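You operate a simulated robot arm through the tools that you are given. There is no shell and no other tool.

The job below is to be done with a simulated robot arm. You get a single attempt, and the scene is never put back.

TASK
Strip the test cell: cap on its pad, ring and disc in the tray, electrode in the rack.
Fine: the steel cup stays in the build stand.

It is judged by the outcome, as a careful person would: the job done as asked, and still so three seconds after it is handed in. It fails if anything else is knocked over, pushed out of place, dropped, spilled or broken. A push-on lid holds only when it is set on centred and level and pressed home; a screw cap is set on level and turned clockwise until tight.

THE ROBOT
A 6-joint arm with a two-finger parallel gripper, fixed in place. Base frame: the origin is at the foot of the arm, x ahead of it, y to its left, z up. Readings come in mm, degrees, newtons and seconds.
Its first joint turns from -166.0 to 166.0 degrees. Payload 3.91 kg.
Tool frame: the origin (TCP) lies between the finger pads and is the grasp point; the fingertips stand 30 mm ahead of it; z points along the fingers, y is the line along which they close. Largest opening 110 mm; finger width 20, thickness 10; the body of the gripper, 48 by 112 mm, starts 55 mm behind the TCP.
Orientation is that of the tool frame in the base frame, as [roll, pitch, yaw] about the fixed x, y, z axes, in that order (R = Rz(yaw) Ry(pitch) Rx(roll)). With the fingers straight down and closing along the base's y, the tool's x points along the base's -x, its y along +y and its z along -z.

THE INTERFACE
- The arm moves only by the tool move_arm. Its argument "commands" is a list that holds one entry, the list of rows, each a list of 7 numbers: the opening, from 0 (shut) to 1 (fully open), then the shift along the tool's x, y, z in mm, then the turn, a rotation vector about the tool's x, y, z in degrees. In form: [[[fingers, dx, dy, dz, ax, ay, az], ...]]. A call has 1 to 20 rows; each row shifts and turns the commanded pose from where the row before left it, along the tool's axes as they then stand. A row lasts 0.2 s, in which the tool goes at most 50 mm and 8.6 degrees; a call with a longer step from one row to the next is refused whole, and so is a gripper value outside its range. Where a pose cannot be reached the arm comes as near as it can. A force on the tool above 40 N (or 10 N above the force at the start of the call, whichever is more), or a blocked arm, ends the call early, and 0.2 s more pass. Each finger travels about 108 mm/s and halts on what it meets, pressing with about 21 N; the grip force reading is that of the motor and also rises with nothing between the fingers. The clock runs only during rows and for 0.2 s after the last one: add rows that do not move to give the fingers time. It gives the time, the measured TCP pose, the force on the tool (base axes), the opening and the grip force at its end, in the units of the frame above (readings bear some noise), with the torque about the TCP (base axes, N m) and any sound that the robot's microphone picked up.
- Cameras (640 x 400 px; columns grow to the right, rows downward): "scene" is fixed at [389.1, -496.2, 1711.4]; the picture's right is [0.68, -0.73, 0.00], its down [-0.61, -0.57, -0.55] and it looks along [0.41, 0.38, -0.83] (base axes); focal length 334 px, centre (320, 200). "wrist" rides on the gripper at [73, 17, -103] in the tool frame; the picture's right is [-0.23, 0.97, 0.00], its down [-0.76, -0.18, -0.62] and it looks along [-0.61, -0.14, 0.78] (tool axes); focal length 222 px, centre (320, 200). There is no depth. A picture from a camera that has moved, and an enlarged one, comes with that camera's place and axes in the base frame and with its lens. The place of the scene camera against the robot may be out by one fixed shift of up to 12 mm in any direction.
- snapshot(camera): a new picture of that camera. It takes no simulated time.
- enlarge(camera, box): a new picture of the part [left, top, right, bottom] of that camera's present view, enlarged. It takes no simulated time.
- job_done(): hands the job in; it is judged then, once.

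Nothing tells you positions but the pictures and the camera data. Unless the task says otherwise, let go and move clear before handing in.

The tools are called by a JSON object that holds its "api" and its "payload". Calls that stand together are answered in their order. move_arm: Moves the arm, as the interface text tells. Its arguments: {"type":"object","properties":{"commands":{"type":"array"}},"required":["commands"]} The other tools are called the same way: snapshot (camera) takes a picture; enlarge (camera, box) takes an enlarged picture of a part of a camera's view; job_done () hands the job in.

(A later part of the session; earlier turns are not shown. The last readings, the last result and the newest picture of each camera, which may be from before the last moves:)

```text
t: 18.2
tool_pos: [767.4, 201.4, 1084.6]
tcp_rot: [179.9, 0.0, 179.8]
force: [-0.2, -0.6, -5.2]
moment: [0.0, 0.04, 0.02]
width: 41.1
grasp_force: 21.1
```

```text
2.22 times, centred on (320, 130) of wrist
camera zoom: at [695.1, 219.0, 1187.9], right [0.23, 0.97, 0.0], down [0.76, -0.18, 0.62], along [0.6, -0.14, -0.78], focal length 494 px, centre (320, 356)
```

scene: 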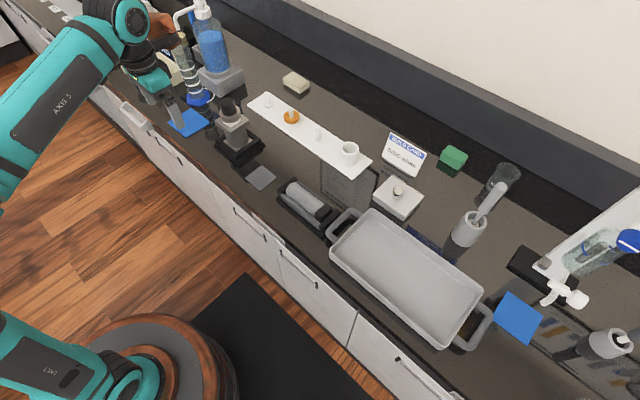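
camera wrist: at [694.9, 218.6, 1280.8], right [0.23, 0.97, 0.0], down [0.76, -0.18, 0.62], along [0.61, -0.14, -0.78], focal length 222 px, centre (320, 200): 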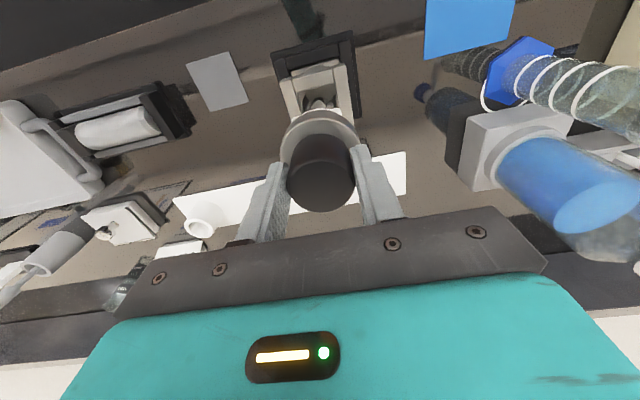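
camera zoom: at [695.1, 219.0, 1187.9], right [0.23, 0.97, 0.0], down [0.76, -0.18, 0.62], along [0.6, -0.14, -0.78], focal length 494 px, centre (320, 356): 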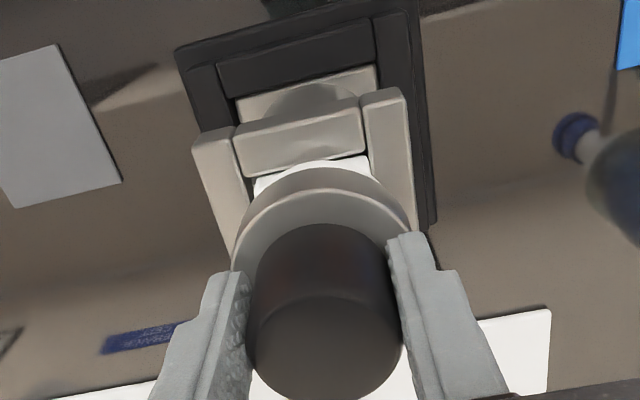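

The assembly has slipped about 8 mm up in my grip, so the collar caught on the rim briefly. It hangs free again with no side load, so I'll lower in small steps and watch the force.

{"api": "move_arm", "payload": {"commands": [[[0.2, 0, 0, 1, 0, 0, 0], [0.2, 0, 0, 1, 0, 0, 0], [0.2, 0, 0, 0, 0, 0, 0]]]}}

{"api": "enlarge", "payload": {"camera": "scene", "box": [214, 96, 254, 136]}}

{"api": "enlarge", "payload": {"camera": "wrist", "box": [240, 40, 400, 220]}}

```text
t: 19.0
tool_pos: [767.1, 201.5, 1083.6]
tcp_rot: [180.0, -0.1, 179.9]
force: [-0.5, 0.7, -5.5]
moment: [0.0, 0.01, -0.01]
width: 41.1
grasp_force: 21.0
```

```text
10.00 times, centred on (234, 116) of scene
camera zoom: at [389.1, -496.2, 1711.4], right [0.68, -0.73, 0.0], down [-0.61, -0.57, -0.55], along [0.41, 0.38, -0.83], focal length 3340 px, centre (1180, 1040)
```

zoom: 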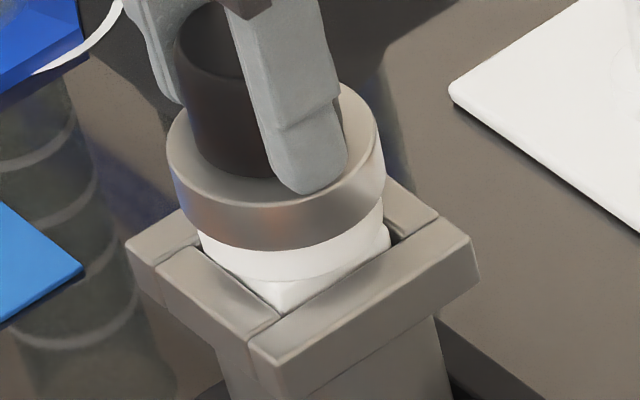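

```text
2.22 times, centred on (320, 130) of wrist
camera zoom: at [694.9, 218.7, 1186.7], right [0.23, 0.97, 0.0], down [0.76, -0.18, 0.62], along [0.61, -0.14, -0.78], focal length 494 px, centre (320, 356)
```

zoom: 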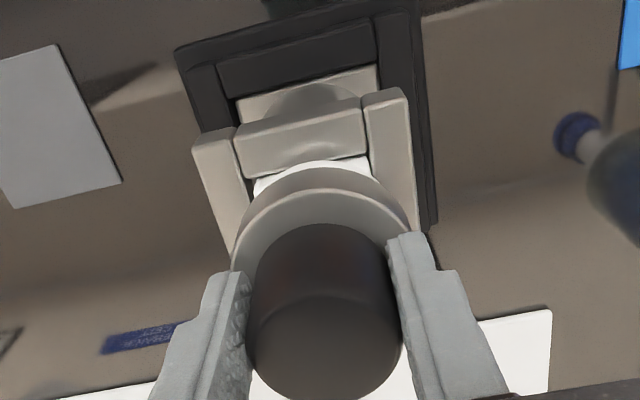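

It moved down with the fingers, still hanging freely. I'll continue in small steps until it carries its own weight.

{"api": "move_arm", "payload": {"commands": [[[0.2, 0, 0, 1, 0, 0, 0], [0.2, 0, 0, 1, 0, 0, 0], [0.2, 0, 0, 1, 0, 0, 0], [0.2, 0, 0, 1, 0, 0, 0], [0.2, 0, 0, 0, 0, 0, 0]]]}}

{"api": "enlarge", "payload": {"camera": "scene", "box": [214, 96, 254, 136]}}

{"api": "enlarge", "payload": {"camera": "wrist", "box": [240, 40, 400, 220]}}

```text
t: 20.2
tool_pos: [767.8, 201.2, 1078.3]
tcp_rot: [-179.9, -0.1, 179.8]
force: [0.5, 0.3, -4.6]
moment: [0.0, 0.0, 0.03]
width: 41.0
grasp_force: 20.7
```

```text
10.00 times, centred on (234, 116) of scene
camera zoom: at [389.1, -496.2, 1711.4], right [0.68, -0.73, 0.0], down [-0.61, -0.57, -0.55], along [0.41, 0.38, -0.83], focal length 3340 px, centre (1180, 1040)
```

zoom: 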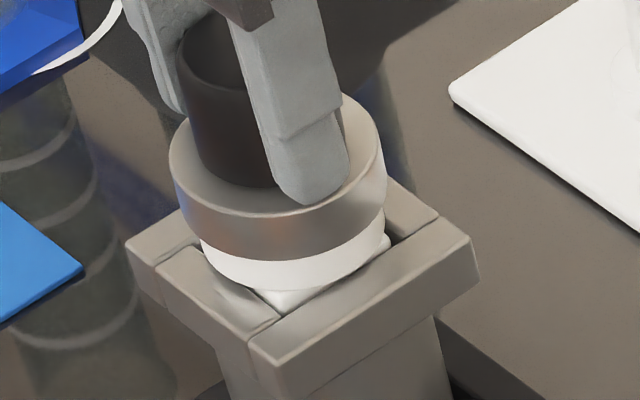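

```text
2.22 times, centred on (320, 130) of wrist
camera zoom: at [694.8, 219.0, 1182.8], right [0.23, 0.97, 0.0], down [0.76, -0.18, 0.62], along [0.61, -0.14, -0.78], focal length 494 px, centre (320, 356)
```

zoom: 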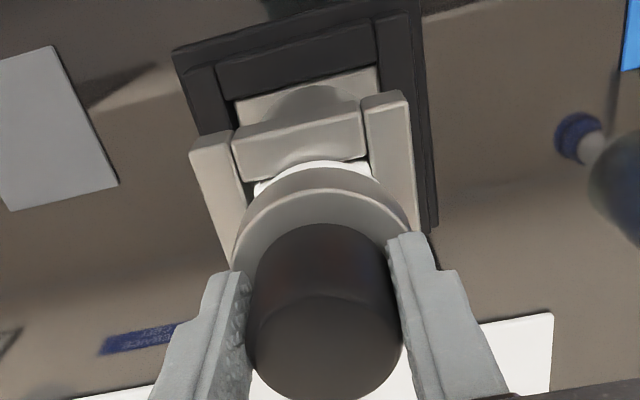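

It is descending smoothly into the square rim. I'll go a few millimetres more.

{"api": "move_arm", "payload": {"commands": [[[0.2, 0, 0, 1, 0, 0, 0], [0.2, 0, 0, 1, 0, 0, 0], [0.2, 0, 0, 1, 0, 0, 0], [0.2, 0, 0, 0, 0, 0, 0]]]}}

{"api": "enlarge", "payload": {"camera": "scene", "box": [214, 96, 254, 136]}}

```text
t: 21.2
tool_pos: [766.7, 202.0, 1076.1]
tcp_rot: [180.0, 0.0, 180.0]
force: [3.5, 1.0, 13.7]
moment: [0.18, -0.69, -0.02]
width: 40.8
grasp_force: 21.1
```

```text
10.00 times, centred on (234, 116) of scene
camera zoom: at [389.1, -496.2, 1711.4], right [0.68, -0.73, 0.0], down [-0.61, -0.57, -0.55], along [0.41, 0.38, -0.83], focal length 3340 px, centre (1180, 1040)
```

zoom: 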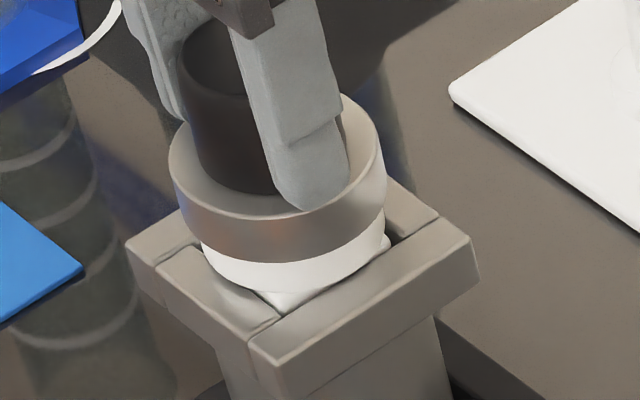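

Now there is contact: 14 N upward with a moment pointing to the +x side, and the assembly sits a few millimetres above its original seat. Let me compare pictures before deciding how to centre it.

{"api": "enlarge", "payload": {"camera": "wrist", "box": [260, 60, 380, 180]}}

{"api": "enlarge", "payload": {"camera": "scene", "box": [222, 112, 246, 136]}}

{"api": "enlarge", "payload": {"camera": "scene", "box": [210, 90, 270, 170]}}

```text
3.33 times, centred on (320, 120) of wrist
camera zoom: at [694.2, 218.8, 1180.7], right [0.23, 0.97, 0.0], down [0.76, -0.18, 0.62], along [0.61, -0.14, -0.78], focal length 740 px, centre (320, 467)
```

zoom: 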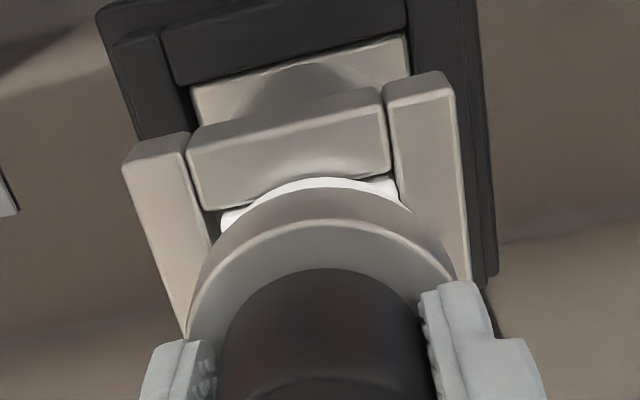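

```text
16.00 times, centred on (234, 124) of scene
camera zoom: at [389.1, -496.2, 1711.4], right [0.68, -0.73, 0.0], down [-0.61, -0.57, -0.55], along [0.41, 0.38, -0.83], focal length 5344 px, centre (1696, 1416)
```

zoom: 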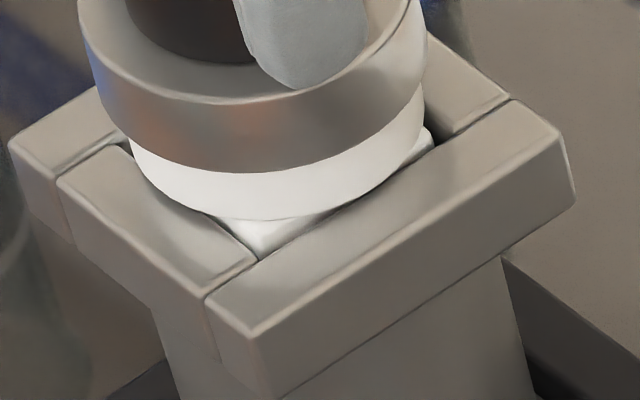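

```text
5.00 times, centred on (240, 130) of scene
camera zoom: at [389.1, -496.2, 1711.4], right [0.68, -0.73, 0.0], down [-0.61, -0.57, -0.55], along [0.41, 0.38, -0.83], focal length 1670 px, centre (720, 550)
```

zoom: 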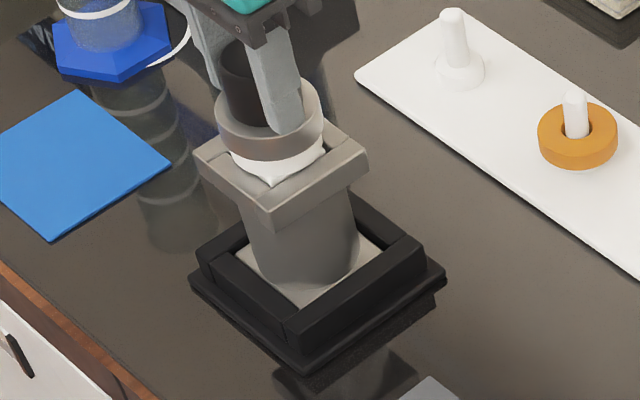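

The collar is inside the square rim but slightly tilted or offset, bearing on the +x side. I'll back off a little to relax it, shift about 1 mm toward −x, and lower again with a force check.

{"api": "move_arm", "payload": {"commands": [[[0.2, 0, 0, -1, 0, 0, 0], [0.2, 0, 0, -1, 0, 0, 0], [0.2, 0.8, -0.8, 0, 0, 0, 0], [0.2, 0, 0, 0, 0, 0, 0]]]}}

{"api": "move_arm", "payload": {"commands": [[[0.2, 0, 0, 1, 0, 0, 0], [0.2, 0, 0, 1, 0, 0, 0], [0.2, 0, 0, 0.5, 0, 0, 0], [0.2, 0, 0, 0, 0, 0, 0]]]}}

{"api": "enlarge", "payload": {"camera": "scene", "box": [214, 96, 254, 136]}}

```text
t: 22.2
tool_pos: [765.5, 200.6, 1078.1]
tcp_rot: [-180.0, -0.1, 180.0]
force: [1.3, 1.9, 0.2]
moment: [0.19, -0.22, 0.0]
width: 41.0
grasp_force: 21.4
```

```text
t: 23.2
tool_pos: [765.5, 200.8, 1077.3]
tcp_rot: [179.9, 0.0, 179.9]
force: [1.4, 2.7, 19.6]
moment: [0.18, -0.65, 0.06]
width: 41.1
grasp_force: 21.1
```

```text
10.00 times, centred on (234, 116) of scene
camera zoom: at [389.1, -496.2, 1711.4], right [0.68, -0.73, 0.0], down [-0.61, -0.57, -0.55], along [0.41, 0.38, -0.83], focal length 3340 px, centre (1180, 1040)
```

zoom: 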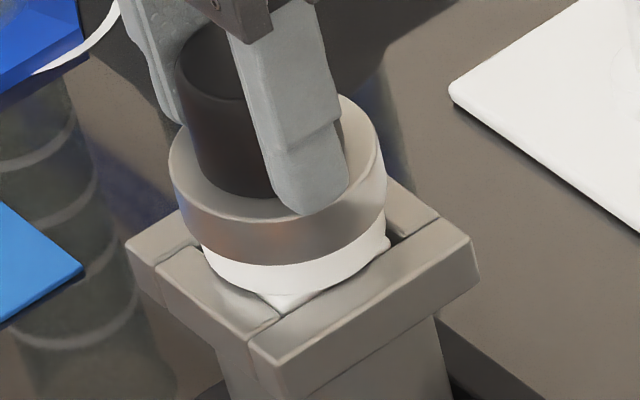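

It is now within a couple of millimetres of its original height and keyed in the rim. I'll ease off the downward load and open the fingers so it settles under its own weight.

{"api": "move_arm", "payload": {"commands": [[[0.2, 0, 0, -1.2, 0, 0, 0], [0.2, 0, 0, 0, 0, 0, 0], [0.45, 0, 0, 0, 0, 0, 0], [0.6, 0, 0, 0, 0, 0, 0], [0.6, 0, 0, 0, 0, 0, 0]]]}}

{"api": "enlarge", "payload": {"camera": "scene", "box": [214, 96, 254, 136]}}

{"api": "enlarge", "payload": {"camera": "wrist", "box": [240, 40, 400, 220]}}

```text
t: 24.4
tool_pos: [766.3, 200.8, 1075.4]
tcp_rot: [180.0, -0.1, 179.8]
force: [-0.1, -0.1, 0.6]
moment: [0.01, -0.05, -0.02]
width: 65.9
grasp_force: 0.1
```

```text
10.00 times, centred on (234, 116) of scene
camera zoom: at [389.1, -496.2, 1711.4], right [0.68, -0.73, 0.0], down [-0.61, -0.57, -0.55], along [0.41, 0.38, -0.83], focal length 3340 px, centre (1180, 1040)
```

zoom: 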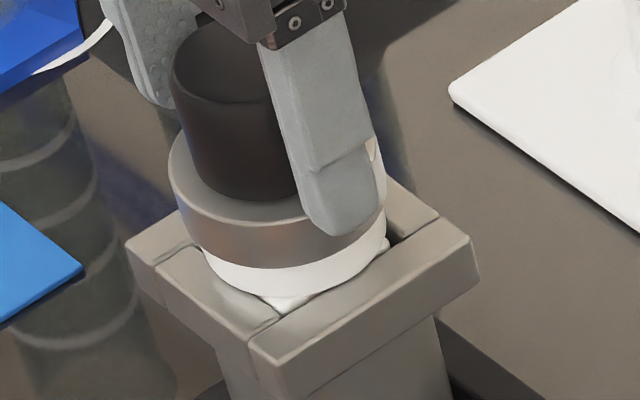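

```text
2.22 times, centred on (320, 130) of wrist
camera zoom: at [693.9, 217.8, 1180.3], right [0.23, 0.97, 0.0], down [0.76, -0.18, 0.62], along [0.61, -0.14, -0.78], focal length 494 px, centre (320, 356)
```

zoom: 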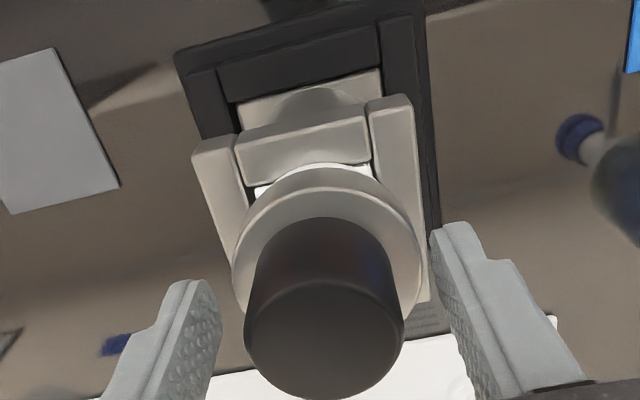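

The fingers are clear and the assembly stands on its own. I'll rise and compare with the original pictures.

{"api": "move_arm", "payload": {"commands": [[[0.6, 0, 0, -40, 0, 0, 0], [0.6, 0, 0, -45, 0, 0, 0], [0.6, 0, 0, -15, 0, 0, 0], [0.6, 0, 0, 0, 0, 0, 0]]]}}

{"api": "enlarge", "payload": {"camera": "scene", "box": [214, 96, 254, 136]}}

{"api": "enlarge", "payload": {"camera": "wrist", "box": [260, 40, 400, 180]}}

```text
t: 25.4
tool_pos: [765.9, 200.1, 1177.5]
tcp_rot: [180.0, -0.1, 179.9]
force: [0.4, 0.4, 0.6]
moment: [0.0, -0.02, -0.02]
width: 66.1
grasp_force: 0.1
```

```text
10.00 times, centred on (234, 116) of scene
camera zoom: at [389.1, -496.2, 1711.4], right [0.68, -0.73, 0.0], down [-0.61, -0.57, -0.55], along [0.41, 0.38, -0.83], focal length 3340 px, centre (1180, 1040)
```

zoom: 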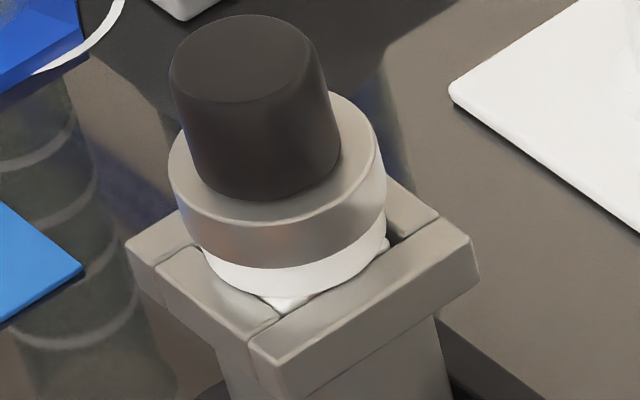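

```text
2.86 times, centred on (330, 110) of wrist
camera zoom: at [694.6, 217.8, 1280.7], right [0.23, 0.97, 0.0], down [0.76, -0.18, 0.62], along [0.61, -0.14, -0.78], focal length 635 px, centre (291, 457)
```

zoom: 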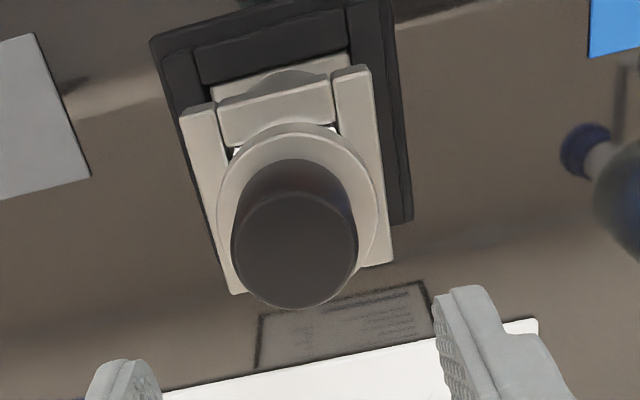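

The assembly leans about 2–3° toward −x, with the +x side of its collar hung up. I'll re-grip the knob, lift slightly, straighten it by turning the tool 2.5°, and lower it on the original axis.

{"api": "move_arm", "payload": {"commands": [[[0.6, -1, 0, 40, 0, 0, 0], [0.6, 0, 0, 35, 0, 0, 0], [0.6, 0, 0, 14, 0, 0, 0], [0.6, 0, 0, 4.5, 0, 0, 0], [0.6, 0, 0, 0, 0, 0, 0], [0.2, 0, 0, 0, 0, 0, 0], [0.2, 0, 0, 0, 0, 0, 0], [0.2, 0, 0, 0, 0, 0, 0]]]}}

{"api": "enlarge", "payload": {"camera": "wrist", "box": [240, 40, 400, 220]}}

```text
t: 27.2
tool_pos: [768.1, 201.5, 1083.7]
tcp_rot: [179.9, -0.1, 179.8]
force: [0.3, 1.8, 0.3]
moment: [0.0, 0.0, -0.01]
width: 41.0
grasp_force: 21.3
```

```text
2.22 times, centred on (320, 130) of wrist
camera zoom: at [695.2, 217.5, 1186.9], right [0.23, 0.97, 0.0], down [0.76, -0.18, 0.62], along [0.61, -0.14, -0.78], focal length 494 px, centre (320, 356)
```

zoom: 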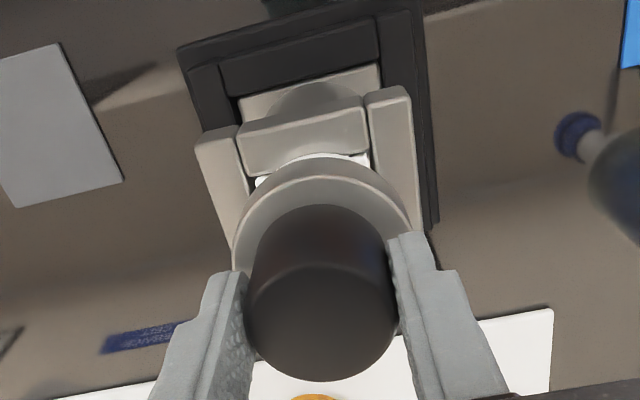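

The knob is gripped again. Now I'll lift 6 mm and turn 2.5° upright.

{"api": "move_arm", "payload": {"commands": [[[0.2, 0, 0, -2, 0, 0, 0], [0.2, 0, 0, -2, 0, 0, 0], [0.2, 0, 0, -2, 0, 0, 0], [0.2, 0, 0, -2, 0, 0, 0], [0.2, 0, 0, 0, 0, 1.2, 0], [0.2, 0, 0, 0, 0, 1.3, 0], [0.2, 0, 0, 0, 0, 0, 0]]]}}

{"api": "enlarge", "payload": {"camera": "scene", "box": [214, 96, 254, 136]}}

{"api": "enlarge", "payload": {"camera": "wrist", "box": [260, 60, 380, 180]}}

```text
t: 28.8
tool_pos: [767.3, 200.3, 1090.6]
tcp_rot: [-180.0, -2.6, 180.0]
force: [5.5, 0.8, -5.4]
moment: [0.09, -0.42, 0.04]
width: 41.2
grasp_force: 21.1
```

```text
10.00 times, centred on (234, 116) of scene
camera zoom: at [389.1, -496.2, 1711.4], right [0.68, -0.73, 0.0], down [-0.61, -0.57, -0.55], along [0.41, 0.38, -0.83], focal length 3340 px, centre (1180, 1040)
```

zoom: 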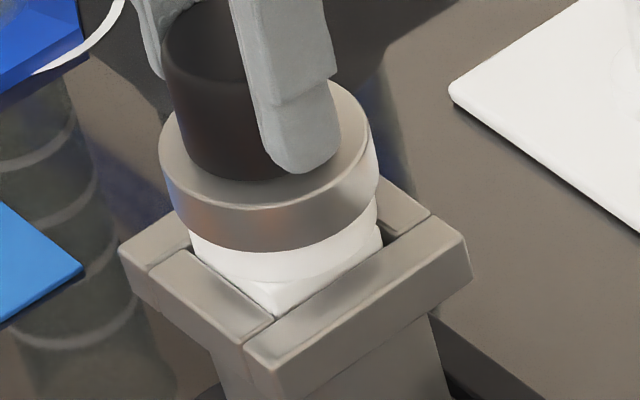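

```text
3.33 times, centred on (320, 120) of wrist
camera zoom: at [699.8, 218.0, 1198.0], right [0.23, 0.97, -0.01], down [0.79, -0.18, 0.59], along [0.57, -0.14, -0.81], focal length 740 px, centre (320, 467)
```

zoom: 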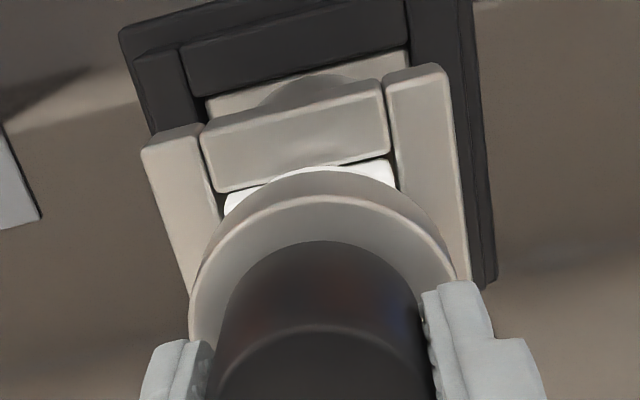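

Turning about the grip point swung the collar toward −x and pushed the rim, so I'll compensate by shifting the grip +2.5 mm in x.

{"api": "move_arm", "payload": {"commands": [[[0.2, -1.2, 0, 0, 0, 0, 0], [0.2, -1.2, 0, 0, 0, 0, 0], [0.2, 0, 0, 0, 0, 0, 0]]]}}

{"api": "enlarge", "payload": {"camera": "scene", "box": [214, 96, 254, 136]}}

{"api": "enlarge", "payload": {"camera": "wrist", "box": [260, 60, 380, 180]}}

```text
t: 29.6
tool_pos: [769.0, 200.4, 1091.6]
tcp_rot: [-180.0, -2.6, -180.0]
force: [-0.3, 0.4, -4.9]
moment: [0.01, -0.01, 0.0]
width: 41.0
grasp_force: 21.5
```

```text
10.00 times, centred on (234, 116) of scene
camera zoom: at [389.1, -496.2, 1711.4], right [0.68, -0.73, 0.0], down [-0.61, -0.57, -0.55], along [0.41, 0.38, -0.83], focal length 3340 px, centre (1180, 1040)
```

zoom: 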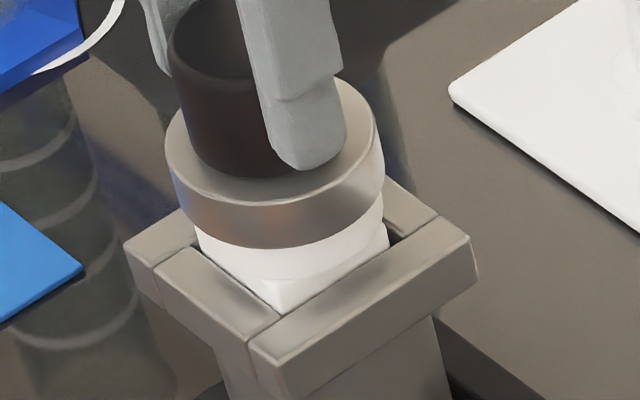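

```text
3.33 times, centred on (320, 120) of wrist
camera zoom: at [701.9, 217.9, 1197.9], right [0.23, 0.97, -0.01], down [0.79, -0.18, 0.59], along [0.57, -0.14, -0.81], focal length 740 px, centre (320, 467)
```

zoom: 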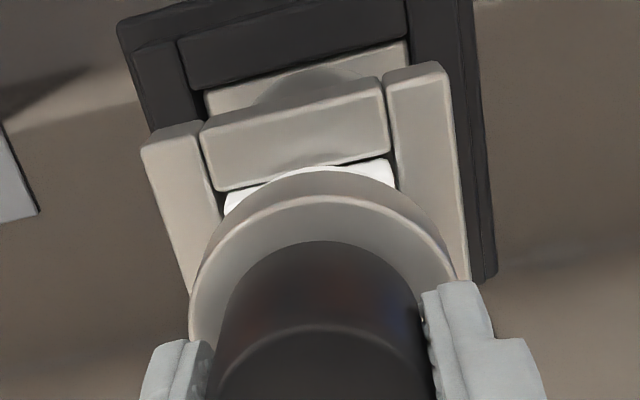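

It hangs freely again with no side load. Lowering in 1 mm steps, compensated for the small tilt.

{"api": "move_arm", "payload": {"commands": [[[0.2, -0.05, 0, 1, 0, 0, 0], [0.2, -0.05, 0, 1, 0, 0, 0], [0.2, -0.05, 0, 1, 0, 0, 0], [0.2, -0.05, 0, 1, 0, 0, 0], [0.2, -0.05, 0, 1, 0, 0, 0], [0.2, 0, 0, 0, 0, 0, 0]]]}}

{"api": "enlarge", "payload": {"camera": "scene", "box": [214, 96, 254, 136]}}

```text
t: 31.0
tool_pos: [769.5, 199.6, 1085.7]
tcp_rot: [180.0, -2.6, 179.9]
force: [-0.2, 0.3, -5.1]
moment: [-0.02, 0.0, -0.06]
width: 41.0
grasp_force: 20.7
```

```text
10.00 times, centred on (234, 116) of scene
camera zoom: at [389.1, -496.2, 1711.4], right [0.68, -0.73, 0.0], down [-0.61, -0.57, -0.55], along [0.41, 0.38, -0.83], focal length 3340 px, centre (1180, 1040)
```

zoom: 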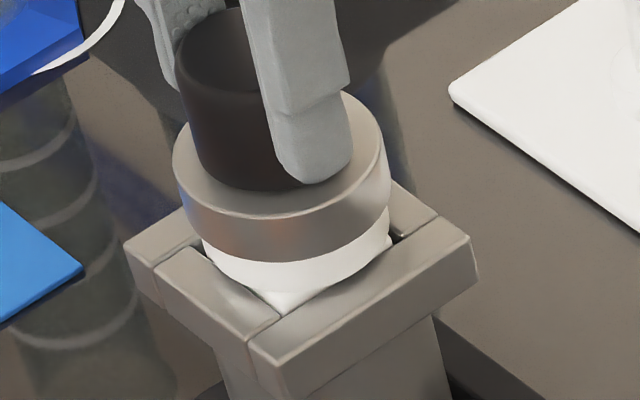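

Still descending freely with no side load. Four more small steps.

{"api": "move_arm", "payload": {"commands": [[[0.2, -0.05, 0, 1, 0, 0, 0], [0.2, -0.05, 0, 1, 0, 0, 0], [0.2, -0.05, 0, 1, 0, 0, 0], [0.2, 0, 0, 0, 0, 0, 0]]]}}

{"api": "enlarge", "payload": {"camera": "scene", "box": [214, 96, 254, 136]}}

```text
t: 32.0
tool_pos: [770.3, 200.6, 1083.1]
tcp_rot: [-179.9, -2.5, 179.9]
force: [0.7, 0.0, 3.1]
moment: [0.1, -0.26, 0.05]
width: 40.8
grasp_force: 21.1
```

```text
10.00 times, centred on (234, 116) of scene
camera zoom: at [389.1, -496.2, 1711.4], right [0.68, -0.73, 0.0], down [-0.61, -0.57, -0.55], along [0.41, 0.38, -0.83], focal length 3340 px, centre (1180, 1040)
```

zoom: 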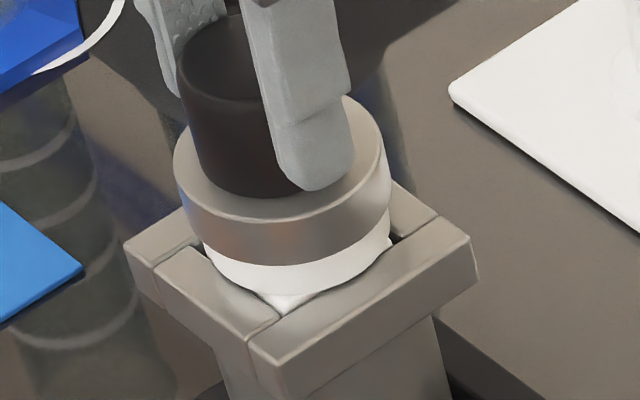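

It's upright now and almost seated (about 2 mm high), touching lightly on the +x side, while the cup itself has shifted about 1 mm toward −x/+y in its stand. I'll move the grip 1 mm that way and lower again.

{"api": "move_arm", "payload": {"commands": [[[0.2, 0, 0, -1, 0, 0, 0], [0.2, 1, 0.7, 0, 0, 0, 0], [0.2, 0, 0, 0, 0, 0, 0]]]}}

{"api": "move_arm", "payload": {"commands": [[[0.2, 0, 0, 1, 0, 0, 0], [0.2, 0, 0, 1, 0, 0, 0], [0.2, 0, 0, 0, 0, 0, 0]]]}}

{"api": "enlarge", "payload": {"camera": "scene", "box": [214, 96, 254, 136]}}

```text
t: 32.8
tool_pos: [769.0, 201.0, 1083.4]
tcp_rot: [180.0, -2.6, 179.9]
force: [2.2, -0.8, -0.3]
moment: [-0.09, -0.3, -0.01]
width: 41.0
grasp_force: 21.4
```

```text
t: 33.6
tool_pos: [768.8, 200.1, 1083.1]
tcp_rot: [-179.9, -2.5, 179.9]
force: [4.3, -1.7, 14.8]
moment: [-0.13, -0.66, -0.03]
width: 41.1
grasp_force: 20.7
```

```text
10.00 times, centred on (234, 116) of scene
camera zoom: at [389.1, -496.2, 1711.4], right [0.68, -0.73, 0.0], down [-0.61, -0.57, -0.55], along [0.41, 0.38, -0.83], focal length 3340 px, centre (1180, 1040)
```

zoom: 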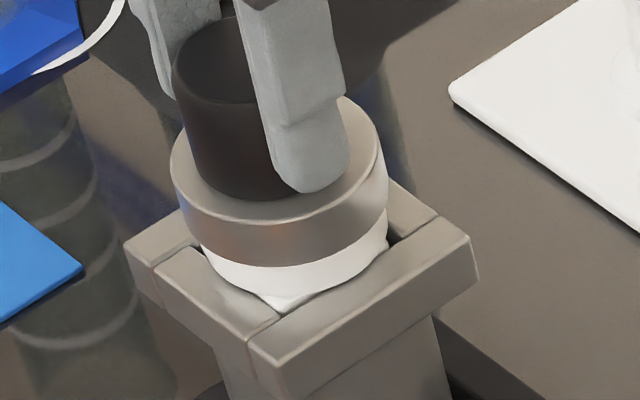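

The object height matches the original grip height to within about a millimetre, and it's now upright. I'll ease off, release, and check how it stands.

{"api": "move_arm", "payload": {"commands": [[[0.2, 0, 0, -0.8, 0, 0, 0], [0.2, 0, 0, 0, 0, 0, 0], [0.45, 0, 0, 0, 0, 0, 0], [0.6, 0, 0, 0, 0, 0, 0], [0.6, 0, 0, -40, 0, 0, 0], [0.6, 0, 0, -40, 0, 0, 0], [0.6, 0, 0, 0, 0, -2.5, 0], [0.6, 0, 0, 0, 0, 0, 0]]]}}

{"api": "enlarge", "payload": {"camera": "scene", "box": [214, 96, 254, 136]}}

{"api": "enlarge", "payload": {"camera": "wrist", "box": [260, 40, 400, 180]}}

```text
t: 35.4
tool_pos: [771.5, 200.0, 1162.0]
tcp_rot: [180.0, 0.0, 179.9]
force: [-0.8, -0.5, -0.5]
moment: [0.0, -0.02, 0.0]
width: 66.1
grasp_force: 0.1
```

```text
10.00 times, centred on (234, 116) of scene
camera zoom: at [389.1, -496.2, 1711.4], right [0.68, -0.73, 0.0], down [-0.61, -0.57, -0.55], along [0.41, 0.38, -0.83], focal length 3340 px, centre (1180, 1040)
```

zoom: 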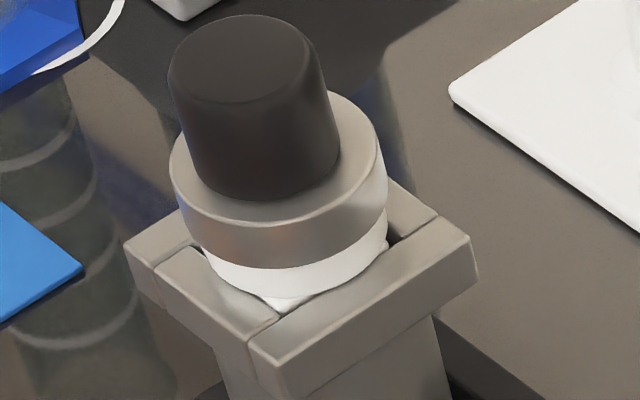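

```text
2.86 times, centred on (330, 110) of wrist
camera zoom: at [700.2, 218.3, 1266.3], right [0.23, 0.97, 0.0], down [0.76, -0.18, 0.62], along [0.61, -0.14, -0.78], focal length 635 px, centre (291, 457)
```

zoom: 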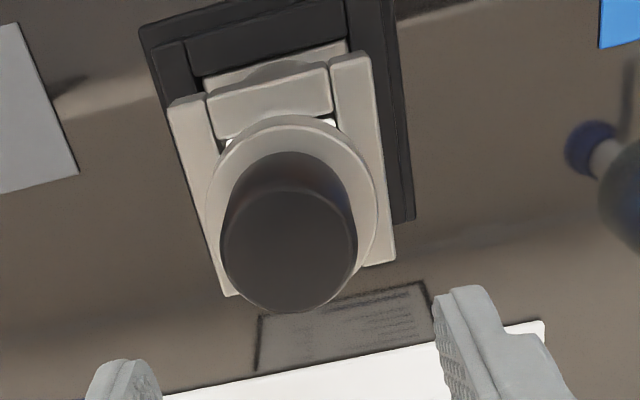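

It still leans the same way after release. I'll compare the cup and stand with the original pictures to see whether the cup itself moved.

{"api": "enlarge", "payload": {"camera": "scene", "box": [205, 90, 269, 170]}}

{"api": "enlarge", "payload": {"camera": "scene", "box": [220, 120, 264, 164]}}

{"api": "enlarge", "payload": {"camera": "scene", "box": [222, 112, 246, 136]}}

```text
5.00 times, centred on (237, 130) of scene
camera zoom: at [389.1, -496.2, 1711.4], right [0.68, -0.73, 0.0], down [-0.61, -0.57, -0.55], along [0.41, 0.38, -0.83], focal length 1670 px, centre (735, 550)
```

zoom: 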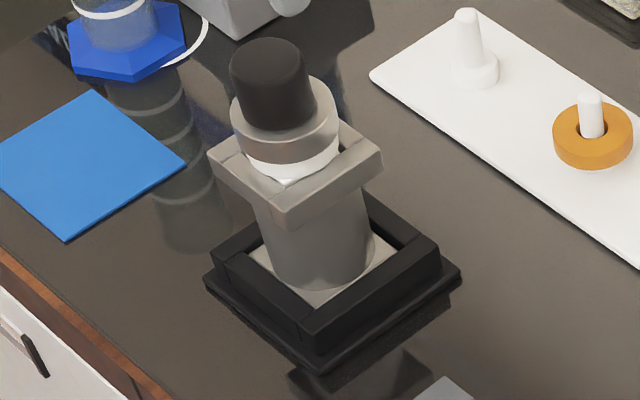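

```text
9.09 times, centred on (242, 142) of scene
camera zoom: at [389.1, -496.2, 1711.4], right [0.68, -0.73, 0.0], down [-0.61, -0.57, -0.55], along [0.41, 0.38, -0.83], focal length 3037 px, centre (1029, 727)
```

zoom: 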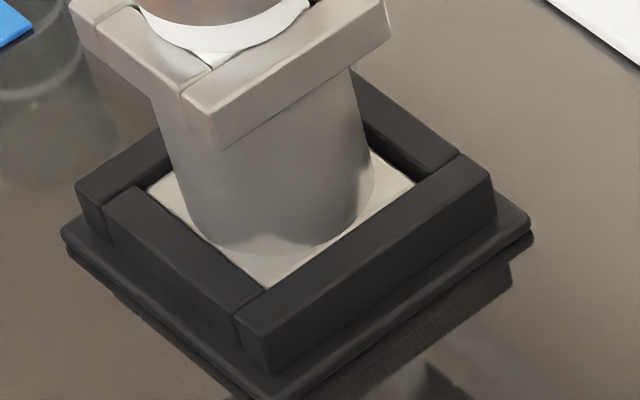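

```text
16.00 times, centred on (234, 124) of scene
camera zoom: at [389.1, -496.2, 1711.4], right [0.68, -0.73, 0.0], down [-0.61, -0.57, -0.55], along [0.41, 0.38, -0.83], focal length 5344 px, centre (1696, 1416)
```

zoom: 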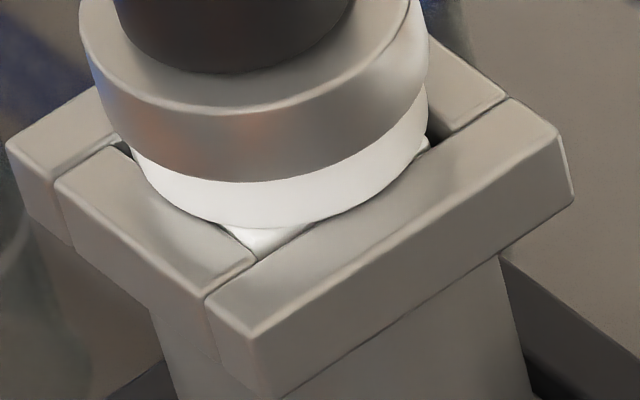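

The cup is still properly in its stand, so the collar is just not fully down on the +x side. I'll close the fingers and press gently on the +x half of the knob top to seat it.

{"api": "move_arm", "payload": {"commands": [[[0, -2, 0.8, 20, 0, 0, 0], [0, 0, 0, 18, 0, 0, 0], [0, 0, 0, 4, 0, 0, 0], [0, 0, 0, 2, 0, 0, 0], [0, 0, 0, 1, 0, 0, 0], [0, 0, 0, 1, 0, 0, 0], [0, 0, 0, 0, 0, 0, 0]]]}}

{"api": "snapshot", "payload": {"camera": "wrist"}}

```text
t: 37.0
tool_pos: [774.5, 202.5, 1116.7]
tcp_rot: [-180.0, -0.1, 179.9]
force: [-0.8, 1.1, 0.2]
moment: [0.01, 0.0, 0.0]
width: 0.3
grasp_force: 20.8
```

```text
taken
camera wrist: at [702.3, 219.2, 1220.4], right [0.23, 0.97, 0.0], down [0.76, -0.18, 0.62], along [0.61, -0.14, -0.78], focal length 222 px, centre (320, 200)
```

wrist: 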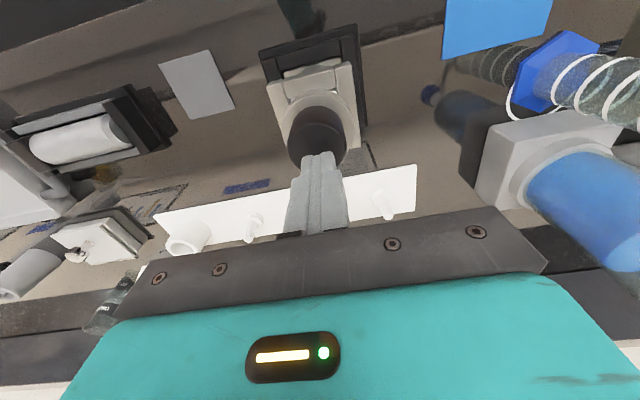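

No contact yet at z 1117. I'll approach in 1 mm steps.

{"api": "move_arm", "payload": {"commands": [[[0, 0, 0, 0.8, 0, 0, 0], [0, 0, 0, 0.8, 0, 0, 0], [0, 0, 0, 0.8, 0, 0, 0], [0, 0, 0, 0, 0, 0, 0]]]}}

```text
t: 38.0
tool_pos: [773.5, 203.0, 1114.0]
tcp_rot: [-180.0, 0.0, 179.9]
force: [0.5, -0.2, 0.0]
moment: [0.03, -0.01, -0.03]
width: 0.3
grasp_force: 21.2
```

{"api": "move_arm", "payload": {"commands": [[[0, 0, 0, 0.8, 0, 0, 0], [0, 0, 0, 0.8, 0, 0, 0], [0, 0, 0, 0, 0, 0, 0]]]}}

{"api": "enlarge", "payload": {"camera": "scene", "box": [205, 80, 269, 144]}}

```text
t: 38.8
tool_pos: [774.5, 202.0, 1111.1]
tcp_rot: [180.0, 0.0, 179.8]
force: [0.7, 0.0, 0.2]
moment: [-0.03, 0.01, -0.04]
width: 0.0
grasp_force: 20.8
```

```text
6.25 times, centred on (237, 112) of scene
camera zoom: at [389.1, -496.2, 1711.4], right [0.68, -0.73, 0.0], down [-0.61, -0.57, -0.55], along [0.41, 0.38, -0.83], focal length 2088 px, centre (839, 750)
```

zoom: 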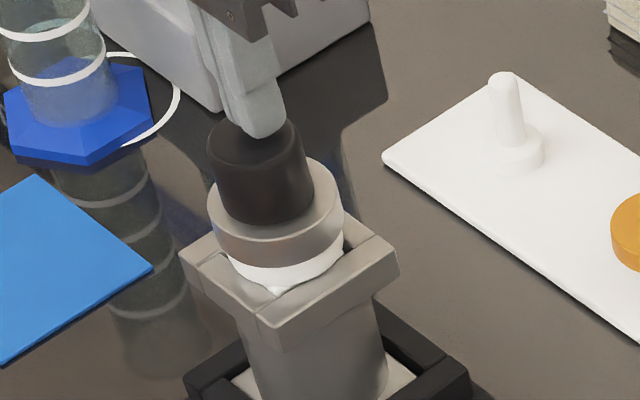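

The fingertips are just above the knob; continuing gently.

{"api": "move_arm", "payload": {"commands": [[[0, 0, 0, 0.7, 0, 0, 0], [0, 0, 0, 0.7, 0, 0, 0], [0, 0, 0, 0, 0, 0, 0]]]}}

```text
t: 39.6
tool_pos: [774.1, 201.5, 1111.2]
tcp_rot: [179.9, -0.1, 179.9]
force: [-0.1, 0.2, 1.0]
moment: [-0.01, 0.02, 0.02]
width: 0.0
grasp_force: 20.4
```

{"api": "move_arm", "payload": {"commands": [[[0, 0, 0, 0.7, 0, 0, 0], [0, 0, 0, 0.7, 0, 0, 0], [0, 0, 0, 0, 0, 0, 0]]]}}

```text
t: 40.4
tool_pos: [773.8, 201.9, 1110.6]
tcp_rot: [180.0, -0.1, 179.9]
force: [2.1, 0.7, 6.3]
moment: [-0.02, -0.07, 0.0]
width: 0.1
grasp_force: 21.1
```

Contact at about 6 N. I'll press on a bit more, staying well below the force limit.

{"api": "move_arm", "payload": {"commands": [[[0, 0, 0, 0.7, 0, 0, 0], [0, 0, 0, 0.7, 0, 0, 0], [0, 0, 0, 0, 0, 0, 0]]]}}

{"api": "enlarge", "payload": {"camera": "scene", "box": [214, 96, 254, 136]}}

```text
t: 41.2
tool_pos: [773.4, 201.3, 1109.5]
tcp_rot: [180.0, 0.0, 180.0]
force: [9.3, 2.2, 22.4]
moment: [0.02, -0.25, 0.01]
width: 0.0
grasp_force: 21.0
```

```text
10.00 times, centred on (234, 116) of scene
camera zoom: at [389.1, -496.2, 1711.4], right [0.68, -0.73, 0.0], down [-0.61, -0.57, -0.55], along [0.41, 0.38, -0.83], focal length 3340 px, centre (1180, 1040)
```

zoom: 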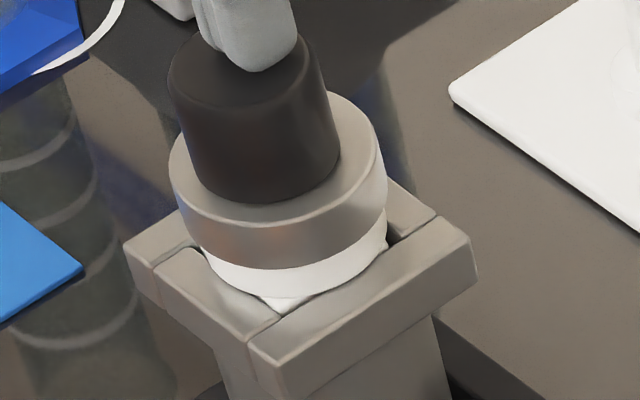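

Pressing at 22 N doesn't seat it, so I'll stop forcing it. I'll back off and look at the rim from a lower angle to see what is holding the +x side.

{"api": "move_arm", "payload": {"commands": [[[0, 0, 0, -10, 0, 0, 0], [0, 0, 0, -40, 0, 0, 0], [0.3, 30, 0, -30, 0, 0, 0], [0.6, 40, 0, -20, 0, 0, 0], [0.6, 40, 0, 0, 0, 0, 0], [0.6, 40, 0, 0, 0, 0, 0], [0.6, 20, 0, 0, 0, 0, 0], [0.6, 0, 0, 0, 0, -7, 0], [0.6, 0, 0, 0, 0, -7, 0], [0.6, 0, 0, 0, 0, -6, 0], [0.6, 0, 0, 0, 0, 0, 0]]]}}

{"api": "snapshot", "payload": {"camera": "wrist"}}

{"api": "enlarge", "payload": {"camera": "scene", "box": [214, 96, 254, 136]}}

```text
t: 43.6
tool_pos: [604.7, 202.0, 1207.2]
tcp_rot: [-180.0, 20.0, 180.0]
force: [0.6, 0.0, 0.6]
moment: [0.01, 0.03, 0.01]
width: 65.9
grasp_force: 0.0
```

```text
taken
camera wrist: at [501.3, 219.4, 1281.5], right [0.21, 0.97, 0.08], down [0.5, -0.18, 0.85], along [0.84, -0.14, -0.53], focal length 222 px, centre (320, 200)
```

wrist: 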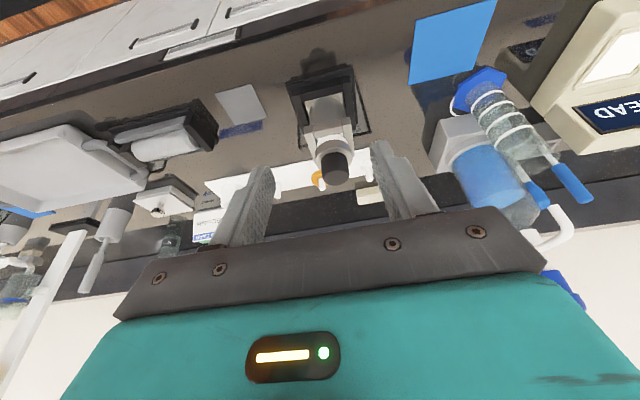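

```text
10.00 times, centred on (234, 116) of scene
camera zoom: at [389.1, -496.2, 1711.4], right [0.68, -0.73, 0.0], down [-0.61, -0.57, -0.55], along [0.41, 0.38, -0.83], focal length 3340 px, centre (1180, 1040)
```

zoom: 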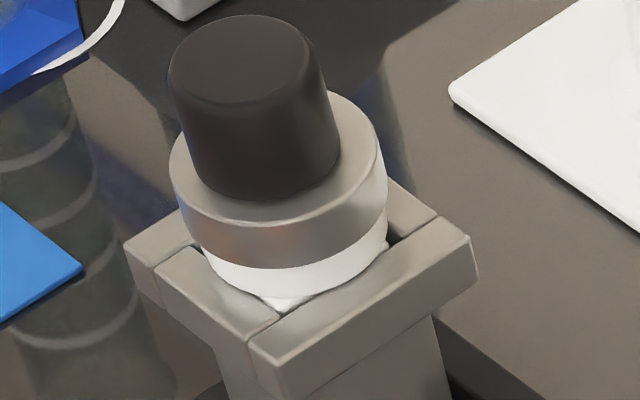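

I'll turn the tool 90° and view the stack from the −y side, which shows the lean in x directly and also tests the wrist's turning range.

{"api": "move_arm", "payload": {"commands": [[[0.6, 0, 0, 0, 0, 7, 0], [0.6, 0, 0, 0, 0, 7, 0], [0.6, 0, 0, 0, 0, 6, 0], [0.6, 0, 0, 0, 0, 0, -8.2], [0.6, 0, 0, 0, 0, 0, -8.2], [0.6, 0, 0, 0, 0, 0, -8.2], [0.6, 0, 0, 0, 0, 0, -8.2], [0.6, 0, 0, 0, 0, 0, -8.2], [0.6, 0, 0, 0, 0, 0, -8.2], [0.6, 0, 0, 0, 0, 0, -8.2], [0.6, 0, 0, 0, 0, 0, -8.2], [0.6, 0, 0, 0, 0, 0, -8.2], [0.6, 0, 0, 0, 0, 0, -8.2], [0.6, 0, 0, 0, 0, 0, -8], [0.6, 0, 0, 0, 0, 0, 0]]]}}

```text
t: 46.8
tool_pos: [604.6, 201.3, 1208.7]
tcp_rot: [179.9, 0.0, -90.0]
force: [-0.4, 0.3, 0.1]
moment: [0.0, -0.02, 0.0]
width: 66.0
grasp_force: 0.0
```

The turn worked (yaw now −90°). Moving to the −y side of the stack and tilting for a side view.

{"api": "move_arm", "payload": {"commands": [[[0.6, 27.2, -30, 0, 0, 0, 0], [0.6, 27.2, -30, 0, 0, 0, 0], [0.6, 27.2, -30, 0, 0, 0, 0], [0.6, 27.2, -30, 0, 0, 0, 0], [0.6, 27.2, -30, 0, 0, 0, 0], [0.6, 0, 0, 30, 0, 0, 0], [0.6, 0, 0, 30, 0, 0, 0], [0.6, 0, 0, 0, 0, -7.5, 0], [0.6, 0, 0, 0, 0, -7.5, 0], [0.6, 0, 0, 0, 0, -7.5, 0], [0.6, 0, 0, 0, 0, -7.5, 0], [0.6, 0, 0, 0, 0, 0, 0]]]}}

{"api": "snapshot", "payload": {"camera": "wrist"}}

{"api": "enlarge", "payload": {"camera": "wrist", "box": [260, 80, 400, 200]}}

```text
t: 49.4
tool_pos: [754.5, 65.9, 1148.3]
tcp_rot: [179.9, 30.0, -90.1]
force: [-0.3, 0.3, -0.4]
moment: [-0.04, 0.0, -0.02]
width: 66.0
grasp_force: 0.1
```

```text
taken
camera wrist: at [737.6, -48.0, 1202.1], right [-0.97, 0.2, 0.11], down [0.18, 0.35, 0.92], along [0.14, 0.92, -0.37], focal length 222 px, centre (320, 200)
```

wrist: 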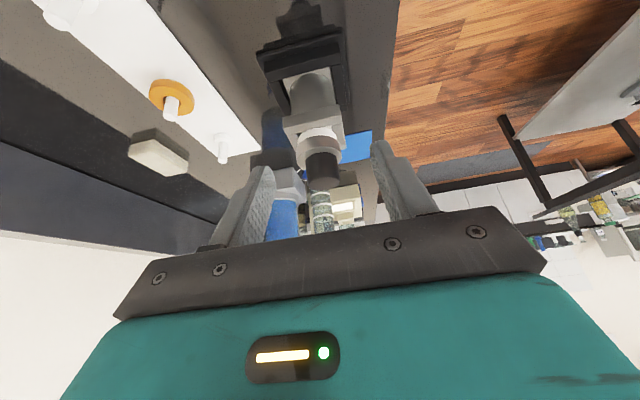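

```text
3.33 times, centred on (330, 140) of wrist
camera zoom: at [737.6, -48.0, 1202.1], right [-0.97, 0.2, 0.11], down [0.18, 0.35, 0.92], along [0.14, 0.92, -0.37], focal length 740 px, centre (287, 400)
```

zoom: 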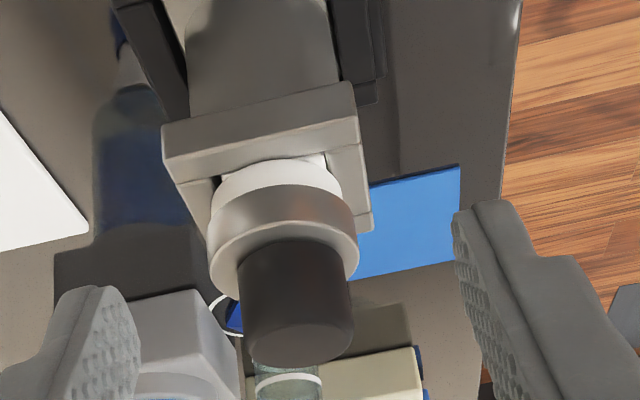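

From this side, image left is +x and image down is up. I'll zoom in on the collar and rim.

{"api": "enlarge", "payload": {"camera": "wrist", "box": [290, 100, 350, 190]}}

{"api": "enlarge", "payload": {"camera": "wrist", "box": [290, 110, 340, 150]}}

{"api": "enlarge", "payload": {"camera": "wrist", "box": [250, 20, 360, 130]}}

```text
4.44 times, centred on (320, 145) of wrist
camera zoom: at [737.6, -48.0, 1202.1], right [-0.97, 0.2, 0.11], down [0.18, 0.35, 0.92], along [0.14, 0.92, -0.37], focal length 987 px, centre (320, 444)
```

zoom: 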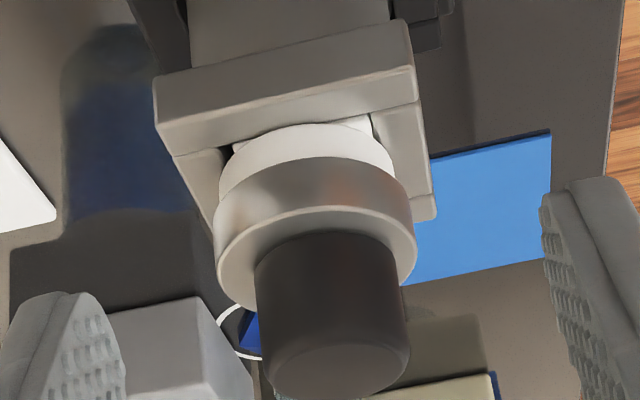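

```text
10.00 times, centred on (315, 130) of wrist
camera zoom: at [737.6, -48.0, 1202.1], right [-0.97, 0.2, 0.11], down [0.18, 0.35, 0.92], along [0.14, 0.92, -0.37], focal length 2221 px, centre (370, 900)
```

zoom: 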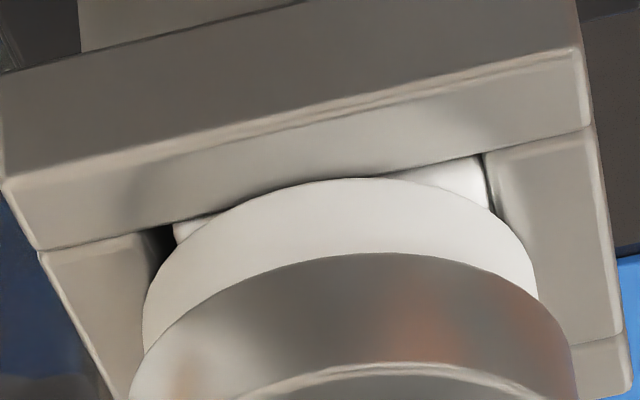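

```text
3.64 times, centred on (305, 75) of wrist
camera zoom: at [737.6, -48.0, 1202.1], right [-0.97, 0.2, 0.11], down [0.18, 0.35, 0.92], along [0.14, 0.92, -0.37], focal length 808 px, centre (374, 654)
```

zoom: 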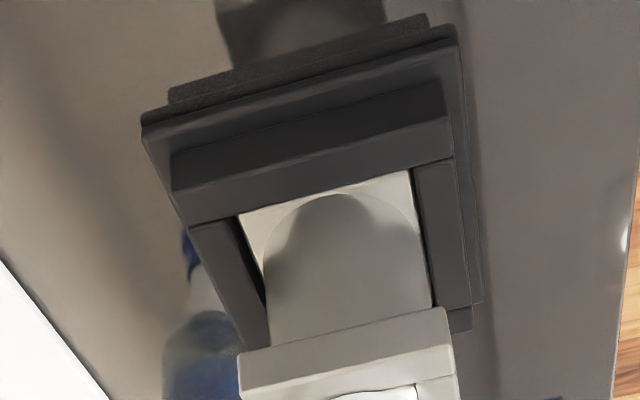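

I'll zoom further into both visible collar corners to judge which way it is tilted.

{"api": "enlarge", "payload": {"camera": "wrist", "box": [300, 122, 320, 138]}}

{"api": "enlarge", "payload": {"camera": "wrist", "box": [322, 118, 342, 134]}}

```text
16.00 times, centred on (310, 130) of wrist
camera zoom: at [737.6, -48.0, 1202.1], right [-0.97, 0.2, 0.11], down [0.18, 0.35, 0.92], along [0.14, 0.92, -0.37], focal length 3554 px, centre (480, 1320)
```

zoom: 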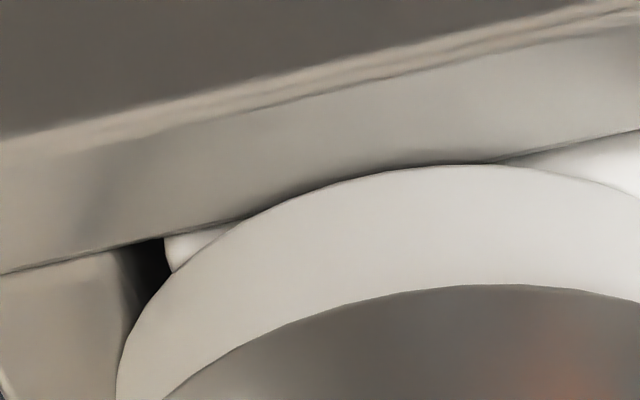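

```text
16.00 times, centred on (332, 126) of wrist
camera zoom: at [737.6, -48.0, 1202.1], right [-0.97, 0.2, 0.11], down [0.18, 0.35, 0.92], along [0.14, 0.92, -0.37], focal length 3554 px, centre (128, 1384)
```

zoom: 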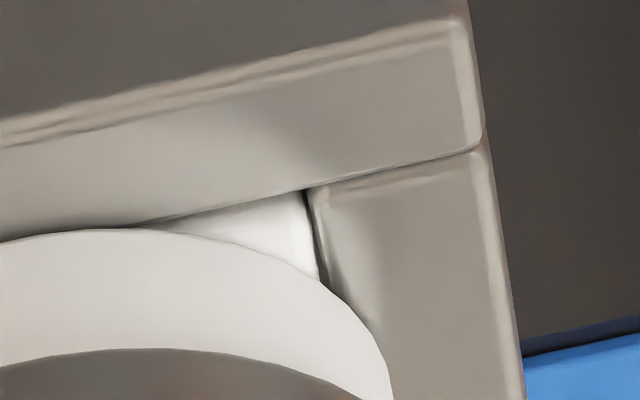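

The cup is level. The collar sits against the −x wall of the square recess, which has about 4 mm of play, so this looseness explains the slight lean. It's keyed well enough to resist turning, so I'll return above the knob and rotate the wrist clockwise first to gain unscrewing range.

{"api": "move_arm", "payload": {"commands": [[[0.6, 0, 0, 0, 0, 7.5, 0], [0.6, 0, 0, 0, 0, 7.5, 0], [0.6, 0, 0, 0, 0, 7.5, 0], [0.6, 0, 0, 0, 0, 7.5, 0], [0.6, 0, 0, -40, 0, 0, 0], [0.6, -34, -3.4, 0, 0, 0, 0], [0.6, -34, -3.4, 0, 0, 0, 0], [0.6, -34, -3.4, 0, 0, 0, 0], [0.6, -34, -3.4, 0, 0, 0, 0], [0.6, 0, 0, 0, 0, 0, 8.2], [0.6, 0, 0, 0, 0, 0, 8.2], [0.6, 0, 0, 0, 0, 0, 8.2], [0.6, 0, 0, 0, 0, 0, 8.2], [0.6, 0, 0, 0, 0, 0, 8.2], [0.6, 0, 0, 0, 0, 0, 8.2], [0.6, 0, 0, 0, 0, 0, 8.2], [0.6, 0, 0, 0, 0, 0, 8.2], [0.6, 0, 0, 0, 0, 0, 8.2], [0.6, 0, 0, 0, 0, 0, 8.2], [0.6, 0, 0, 0, 0, 0, 8]]]}}

{"api": "move_arm", "payload": {"commands": [[[0.6, 0, 0, 0, 0, 0, 8.2], [0.6, 0, 0, 0, 0, 0, 8.2], [0.6, 0, 0, 0, 0, 0, 8.2], [0.6, 0, 0, 0, 0, 0, 8.2], [0.6, 0, 0, 0, 0, 0, 8.2], [0.6, 0, 0, 0, 0, 0, 8.2], [0.6, 0, 0, 0, 0, 0, 8.2], [0.6, 0, 0, 0, 0, 0, 8.2], [0.6, 0, 0, 0, 0, 0, 8.2], [0.6, 0, 0, 0, 0, 0, 8.2], [0.6, 0, 0, 0, 0, 0, 8], [0.6, 0, 0, 0, 0, 0, 0]]]}}

```text
t: 53.6
tool_pos: [767.8, 202.1, 1187.9]
tcp_rot: [179.9, -0.1, 179.8]
force: [1.1, -0.5, -0.2]
moment: [-0.04, 0.02, 0.04]
width: 66.0
grasp_force: 0.0
```

```text
t: 56.2
tool_pos: [768.2, 200.9, 1188.0]
tcp_rot: [-180.0, 0.0, 89.8]
force: [0.1, -0.7, -0.4]
moment: [0.03, 0.02, 0.01]
width: 65.9
grasp_force: 0.1
```

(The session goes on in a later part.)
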